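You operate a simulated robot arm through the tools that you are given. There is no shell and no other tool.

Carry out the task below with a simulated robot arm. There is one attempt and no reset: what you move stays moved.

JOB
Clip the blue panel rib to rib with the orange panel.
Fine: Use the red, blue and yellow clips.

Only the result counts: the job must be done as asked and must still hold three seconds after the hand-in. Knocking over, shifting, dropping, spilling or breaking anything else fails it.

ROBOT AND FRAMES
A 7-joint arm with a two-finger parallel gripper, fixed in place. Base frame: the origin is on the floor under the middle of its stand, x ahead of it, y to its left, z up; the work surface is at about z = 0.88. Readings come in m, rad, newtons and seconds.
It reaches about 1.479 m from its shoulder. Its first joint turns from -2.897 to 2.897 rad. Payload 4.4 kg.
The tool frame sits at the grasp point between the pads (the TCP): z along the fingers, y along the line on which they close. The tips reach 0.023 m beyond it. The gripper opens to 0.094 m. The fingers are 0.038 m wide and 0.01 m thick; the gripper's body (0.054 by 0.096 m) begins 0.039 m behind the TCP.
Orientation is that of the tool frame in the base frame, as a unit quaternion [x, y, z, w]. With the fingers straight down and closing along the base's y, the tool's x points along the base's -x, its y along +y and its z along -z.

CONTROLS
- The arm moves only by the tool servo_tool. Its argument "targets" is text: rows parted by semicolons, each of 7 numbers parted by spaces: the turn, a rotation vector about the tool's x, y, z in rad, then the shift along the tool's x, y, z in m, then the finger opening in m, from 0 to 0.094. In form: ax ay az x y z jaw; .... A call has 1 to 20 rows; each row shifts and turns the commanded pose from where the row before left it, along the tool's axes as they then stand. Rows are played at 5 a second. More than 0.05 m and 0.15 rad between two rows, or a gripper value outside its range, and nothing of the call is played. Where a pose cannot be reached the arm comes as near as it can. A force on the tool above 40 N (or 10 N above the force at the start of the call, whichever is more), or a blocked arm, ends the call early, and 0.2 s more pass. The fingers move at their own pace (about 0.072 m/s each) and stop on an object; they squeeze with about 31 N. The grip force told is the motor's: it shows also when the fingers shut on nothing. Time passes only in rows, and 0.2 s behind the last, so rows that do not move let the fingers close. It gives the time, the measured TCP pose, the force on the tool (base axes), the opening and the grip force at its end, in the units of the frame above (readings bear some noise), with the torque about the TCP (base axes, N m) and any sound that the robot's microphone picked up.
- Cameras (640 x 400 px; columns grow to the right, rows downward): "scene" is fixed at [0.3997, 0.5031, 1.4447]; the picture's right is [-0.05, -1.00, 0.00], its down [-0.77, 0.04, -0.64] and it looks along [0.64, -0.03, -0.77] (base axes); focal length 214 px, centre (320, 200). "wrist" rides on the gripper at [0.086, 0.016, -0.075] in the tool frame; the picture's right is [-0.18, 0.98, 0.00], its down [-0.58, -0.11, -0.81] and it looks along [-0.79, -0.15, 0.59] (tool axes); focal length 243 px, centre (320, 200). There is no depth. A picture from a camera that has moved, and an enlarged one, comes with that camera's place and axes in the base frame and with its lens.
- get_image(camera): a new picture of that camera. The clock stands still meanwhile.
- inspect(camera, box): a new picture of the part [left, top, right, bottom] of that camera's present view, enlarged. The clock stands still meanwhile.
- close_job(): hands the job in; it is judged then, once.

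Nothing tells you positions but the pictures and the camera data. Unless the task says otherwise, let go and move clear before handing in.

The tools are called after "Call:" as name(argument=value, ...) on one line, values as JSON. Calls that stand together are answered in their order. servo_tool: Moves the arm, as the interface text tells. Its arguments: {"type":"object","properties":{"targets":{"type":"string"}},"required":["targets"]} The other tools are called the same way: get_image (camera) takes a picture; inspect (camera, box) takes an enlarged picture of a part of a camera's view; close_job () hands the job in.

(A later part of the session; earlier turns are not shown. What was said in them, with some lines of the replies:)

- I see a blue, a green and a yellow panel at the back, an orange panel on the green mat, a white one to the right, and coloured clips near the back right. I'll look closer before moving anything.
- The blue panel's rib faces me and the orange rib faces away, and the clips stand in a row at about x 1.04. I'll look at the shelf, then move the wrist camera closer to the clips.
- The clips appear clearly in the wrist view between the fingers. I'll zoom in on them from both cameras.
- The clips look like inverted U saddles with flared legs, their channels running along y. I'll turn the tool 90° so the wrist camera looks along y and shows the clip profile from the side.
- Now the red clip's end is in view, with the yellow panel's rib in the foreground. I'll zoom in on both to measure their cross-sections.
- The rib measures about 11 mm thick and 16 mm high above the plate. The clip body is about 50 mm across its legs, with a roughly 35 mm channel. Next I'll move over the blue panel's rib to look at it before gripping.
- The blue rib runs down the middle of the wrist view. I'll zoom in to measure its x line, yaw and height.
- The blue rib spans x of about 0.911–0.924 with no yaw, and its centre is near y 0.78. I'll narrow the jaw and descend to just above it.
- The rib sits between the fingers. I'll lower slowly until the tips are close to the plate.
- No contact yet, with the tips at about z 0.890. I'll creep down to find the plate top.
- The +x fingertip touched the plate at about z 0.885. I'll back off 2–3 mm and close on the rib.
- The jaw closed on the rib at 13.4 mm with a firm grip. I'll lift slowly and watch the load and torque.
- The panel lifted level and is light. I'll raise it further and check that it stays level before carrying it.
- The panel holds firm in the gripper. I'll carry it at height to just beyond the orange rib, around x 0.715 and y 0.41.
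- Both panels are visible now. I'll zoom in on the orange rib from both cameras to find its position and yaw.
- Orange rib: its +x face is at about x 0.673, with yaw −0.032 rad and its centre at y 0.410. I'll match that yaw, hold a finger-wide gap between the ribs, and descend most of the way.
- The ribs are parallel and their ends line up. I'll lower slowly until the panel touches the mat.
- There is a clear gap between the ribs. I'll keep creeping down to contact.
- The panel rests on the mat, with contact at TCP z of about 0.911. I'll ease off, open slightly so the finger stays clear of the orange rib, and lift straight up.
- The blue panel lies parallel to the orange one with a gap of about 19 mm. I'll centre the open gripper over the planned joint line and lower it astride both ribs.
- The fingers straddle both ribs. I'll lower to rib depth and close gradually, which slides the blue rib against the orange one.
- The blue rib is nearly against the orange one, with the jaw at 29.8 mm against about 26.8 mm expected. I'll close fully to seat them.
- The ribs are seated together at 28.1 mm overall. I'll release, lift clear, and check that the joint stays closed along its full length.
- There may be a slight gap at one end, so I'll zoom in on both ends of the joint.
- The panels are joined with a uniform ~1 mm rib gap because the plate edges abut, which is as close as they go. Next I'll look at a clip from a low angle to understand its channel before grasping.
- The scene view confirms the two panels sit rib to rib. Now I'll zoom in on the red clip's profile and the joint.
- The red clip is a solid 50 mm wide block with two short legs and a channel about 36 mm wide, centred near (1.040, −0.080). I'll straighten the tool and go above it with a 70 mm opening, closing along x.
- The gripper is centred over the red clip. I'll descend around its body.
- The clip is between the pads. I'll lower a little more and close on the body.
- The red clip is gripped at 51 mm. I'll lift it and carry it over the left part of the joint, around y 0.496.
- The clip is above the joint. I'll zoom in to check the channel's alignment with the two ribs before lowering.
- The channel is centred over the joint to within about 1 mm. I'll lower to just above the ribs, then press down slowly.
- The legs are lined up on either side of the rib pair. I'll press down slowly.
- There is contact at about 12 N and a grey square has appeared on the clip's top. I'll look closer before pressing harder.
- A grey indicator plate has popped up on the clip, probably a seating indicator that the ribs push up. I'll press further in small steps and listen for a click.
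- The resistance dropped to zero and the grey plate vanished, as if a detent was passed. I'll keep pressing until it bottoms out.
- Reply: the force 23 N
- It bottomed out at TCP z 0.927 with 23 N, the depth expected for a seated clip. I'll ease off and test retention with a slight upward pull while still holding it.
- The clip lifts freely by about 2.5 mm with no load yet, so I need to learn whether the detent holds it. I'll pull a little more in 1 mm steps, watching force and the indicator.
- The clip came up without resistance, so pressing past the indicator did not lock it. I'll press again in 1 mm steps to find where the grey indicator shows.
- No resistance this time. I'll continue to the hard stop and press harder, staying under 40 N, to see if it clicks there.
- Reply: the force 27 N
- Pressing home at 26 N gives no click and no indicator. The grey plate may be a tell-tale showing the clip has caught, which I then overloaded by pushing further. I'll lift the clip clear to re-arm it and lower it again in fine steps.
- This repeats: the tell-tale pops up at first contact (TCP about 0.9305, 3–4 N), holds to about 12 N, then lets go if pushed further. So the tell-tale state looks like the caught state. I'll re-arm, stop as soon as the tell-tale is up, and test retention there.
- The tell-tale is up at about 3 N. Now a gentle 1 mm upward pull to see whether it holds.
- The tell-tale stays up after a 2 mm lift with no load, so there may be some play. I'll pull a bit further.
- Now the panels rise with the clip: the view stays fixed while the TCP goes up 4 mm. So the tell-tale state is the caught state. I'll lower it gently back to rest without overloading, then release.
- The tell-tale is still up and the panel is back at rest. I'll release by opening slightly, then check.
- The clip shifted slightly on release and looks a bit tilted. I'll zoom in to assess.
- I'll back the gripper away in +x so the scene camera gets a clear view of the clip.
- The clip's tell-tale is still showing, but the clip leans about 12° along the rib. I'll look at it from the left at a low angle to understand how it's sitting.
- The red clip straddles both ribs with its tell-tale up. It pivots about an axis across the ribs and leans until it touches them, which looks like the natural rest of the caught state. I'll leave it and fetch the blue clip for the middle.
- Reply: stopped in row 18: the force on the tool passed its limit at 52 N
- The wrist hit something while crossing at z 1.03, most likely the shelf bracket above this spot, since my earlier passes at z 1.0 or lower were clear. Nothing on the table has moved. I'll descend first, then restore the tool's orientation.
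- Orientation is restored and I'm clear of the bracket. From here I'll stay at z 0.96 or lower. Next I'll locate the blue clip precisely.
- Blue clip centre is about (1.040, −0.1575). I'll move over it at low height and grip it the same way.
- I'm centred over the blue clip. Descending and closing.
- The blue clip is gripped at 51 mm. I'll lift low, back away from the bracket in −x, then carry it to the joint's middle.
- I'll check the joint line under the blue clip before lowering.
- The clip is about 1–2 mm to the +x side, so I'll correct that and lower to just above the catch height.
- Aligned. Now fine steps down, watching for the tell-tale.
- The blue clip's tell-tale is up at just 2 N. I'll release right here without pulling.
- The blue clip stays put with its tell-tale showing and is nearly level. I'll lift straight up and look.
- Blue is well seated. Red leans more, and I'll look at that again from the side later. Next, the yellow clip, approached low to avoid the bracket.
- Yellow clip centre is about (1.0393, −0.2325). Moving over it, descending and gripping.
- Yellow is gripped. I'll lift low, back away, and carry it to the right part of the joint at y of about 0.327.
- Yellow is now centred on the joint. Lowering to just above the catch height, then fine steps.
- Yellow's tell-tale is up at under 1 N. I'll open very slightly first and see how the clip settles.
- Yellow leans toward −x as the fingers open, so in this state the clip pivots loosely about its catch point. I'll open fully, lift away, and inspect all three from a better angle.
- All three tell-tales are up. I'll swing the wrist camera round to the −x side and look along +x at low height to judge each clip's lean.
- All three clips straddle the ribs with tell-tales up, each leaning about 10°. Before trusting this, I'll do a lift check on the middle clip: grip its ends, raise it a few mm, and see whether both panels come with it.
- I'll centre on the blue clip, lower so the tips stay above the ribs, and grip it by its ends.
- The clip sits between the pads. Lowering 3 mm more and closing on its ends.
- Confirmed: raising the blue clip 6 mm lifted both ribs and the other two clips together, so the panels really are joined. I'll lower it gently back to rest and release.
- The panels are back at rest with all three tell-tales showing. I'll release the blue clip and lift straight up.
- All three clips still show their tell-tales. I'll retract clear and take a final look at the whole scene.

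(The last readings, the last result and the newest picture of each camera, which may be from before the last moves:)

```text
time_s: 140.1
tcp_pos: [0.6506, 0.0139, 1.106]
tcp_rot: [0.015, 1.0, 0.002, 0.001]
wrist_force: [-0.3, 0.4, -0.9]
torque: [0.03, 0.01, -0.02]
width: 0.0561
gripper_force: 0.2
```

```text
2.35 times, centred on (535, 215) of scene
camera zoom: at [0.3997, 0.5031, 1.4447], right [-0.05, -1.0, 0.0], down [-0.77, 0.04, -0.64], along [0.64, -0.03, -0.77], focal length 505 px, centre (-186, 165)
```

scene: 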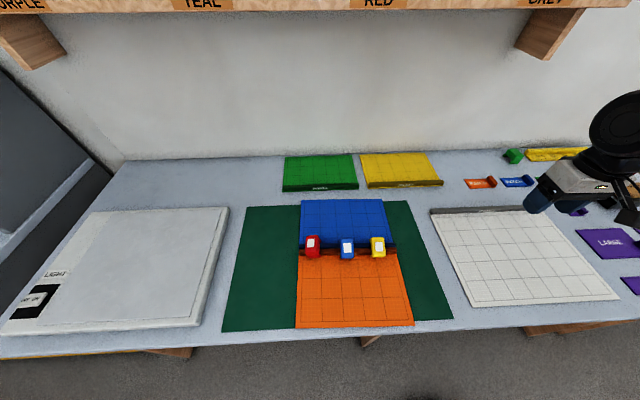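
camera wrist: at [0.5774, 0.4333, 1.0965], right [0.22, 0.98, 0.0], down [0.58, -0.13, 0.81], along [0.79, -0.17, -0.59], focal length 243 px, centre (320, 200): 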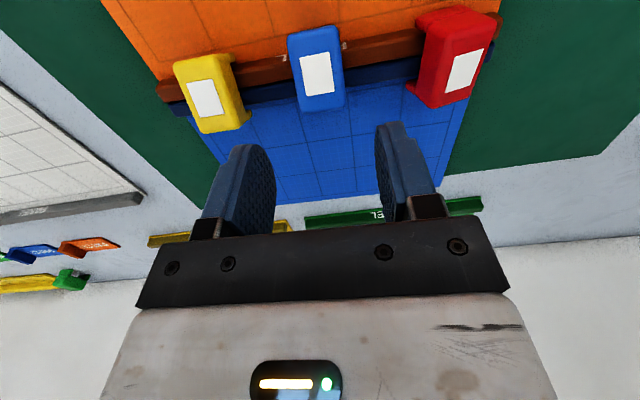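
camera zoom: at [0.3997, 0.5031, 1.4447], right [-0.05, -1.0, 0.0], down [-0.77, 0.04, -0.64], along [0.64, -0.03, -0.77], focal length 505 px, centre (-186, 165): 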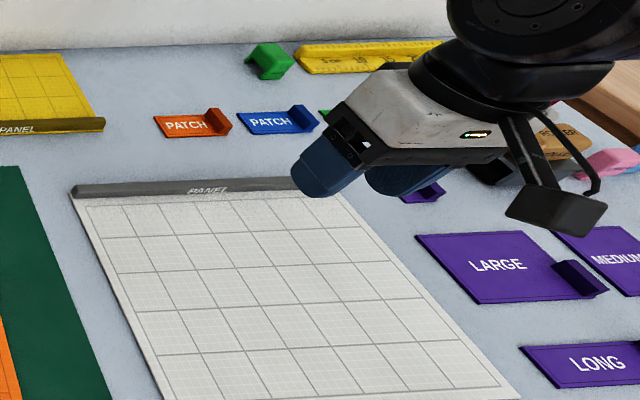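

The red, blue and yellow clips straddle both ribs with their tell-tales up, and the panels lie rib to rib. Nothing else on the table has shifted and the gripper is clear, so I'm handing the job in.

Call:
close_job()

```text
The job is handed in.
```

The blue panel is clipped rib to rib with the orange panel, using the red, blue and yellow clips, and I've handed the job in. I don't have the verdict.

- **Joint:** the two ribs lie parallel with a uniform gap of about 1 mm, because the plate edges touch first. Their ends line up to within about 2 mm.
- **Clips:** all three straddle both ribs, and each shows the white tell-tale plate I took to mean caught. When I lifted the blue clip about 6 mm, both panels came up with it, as they had with the red clip earlier. I did not lift-test the yellow clip on its own.
- **Lean:** the clips sit loosely and lean, red about 10° along the rib and blue and yellow roughly 10–20° toward the robot. I left them that way because they pivot freely once caught. This is the part most likely to count against the result if the check wants them upright.
- **Bump:** on the way to the blue clip, the arm hit something at 52 N, most likely the shelf bracket. The final pictures show nothing else moved.

Pressing a clip past the tell-tale, at roughly 12 N or more, makes it let go again. That happened twice with the red clip before I stopped earlier.
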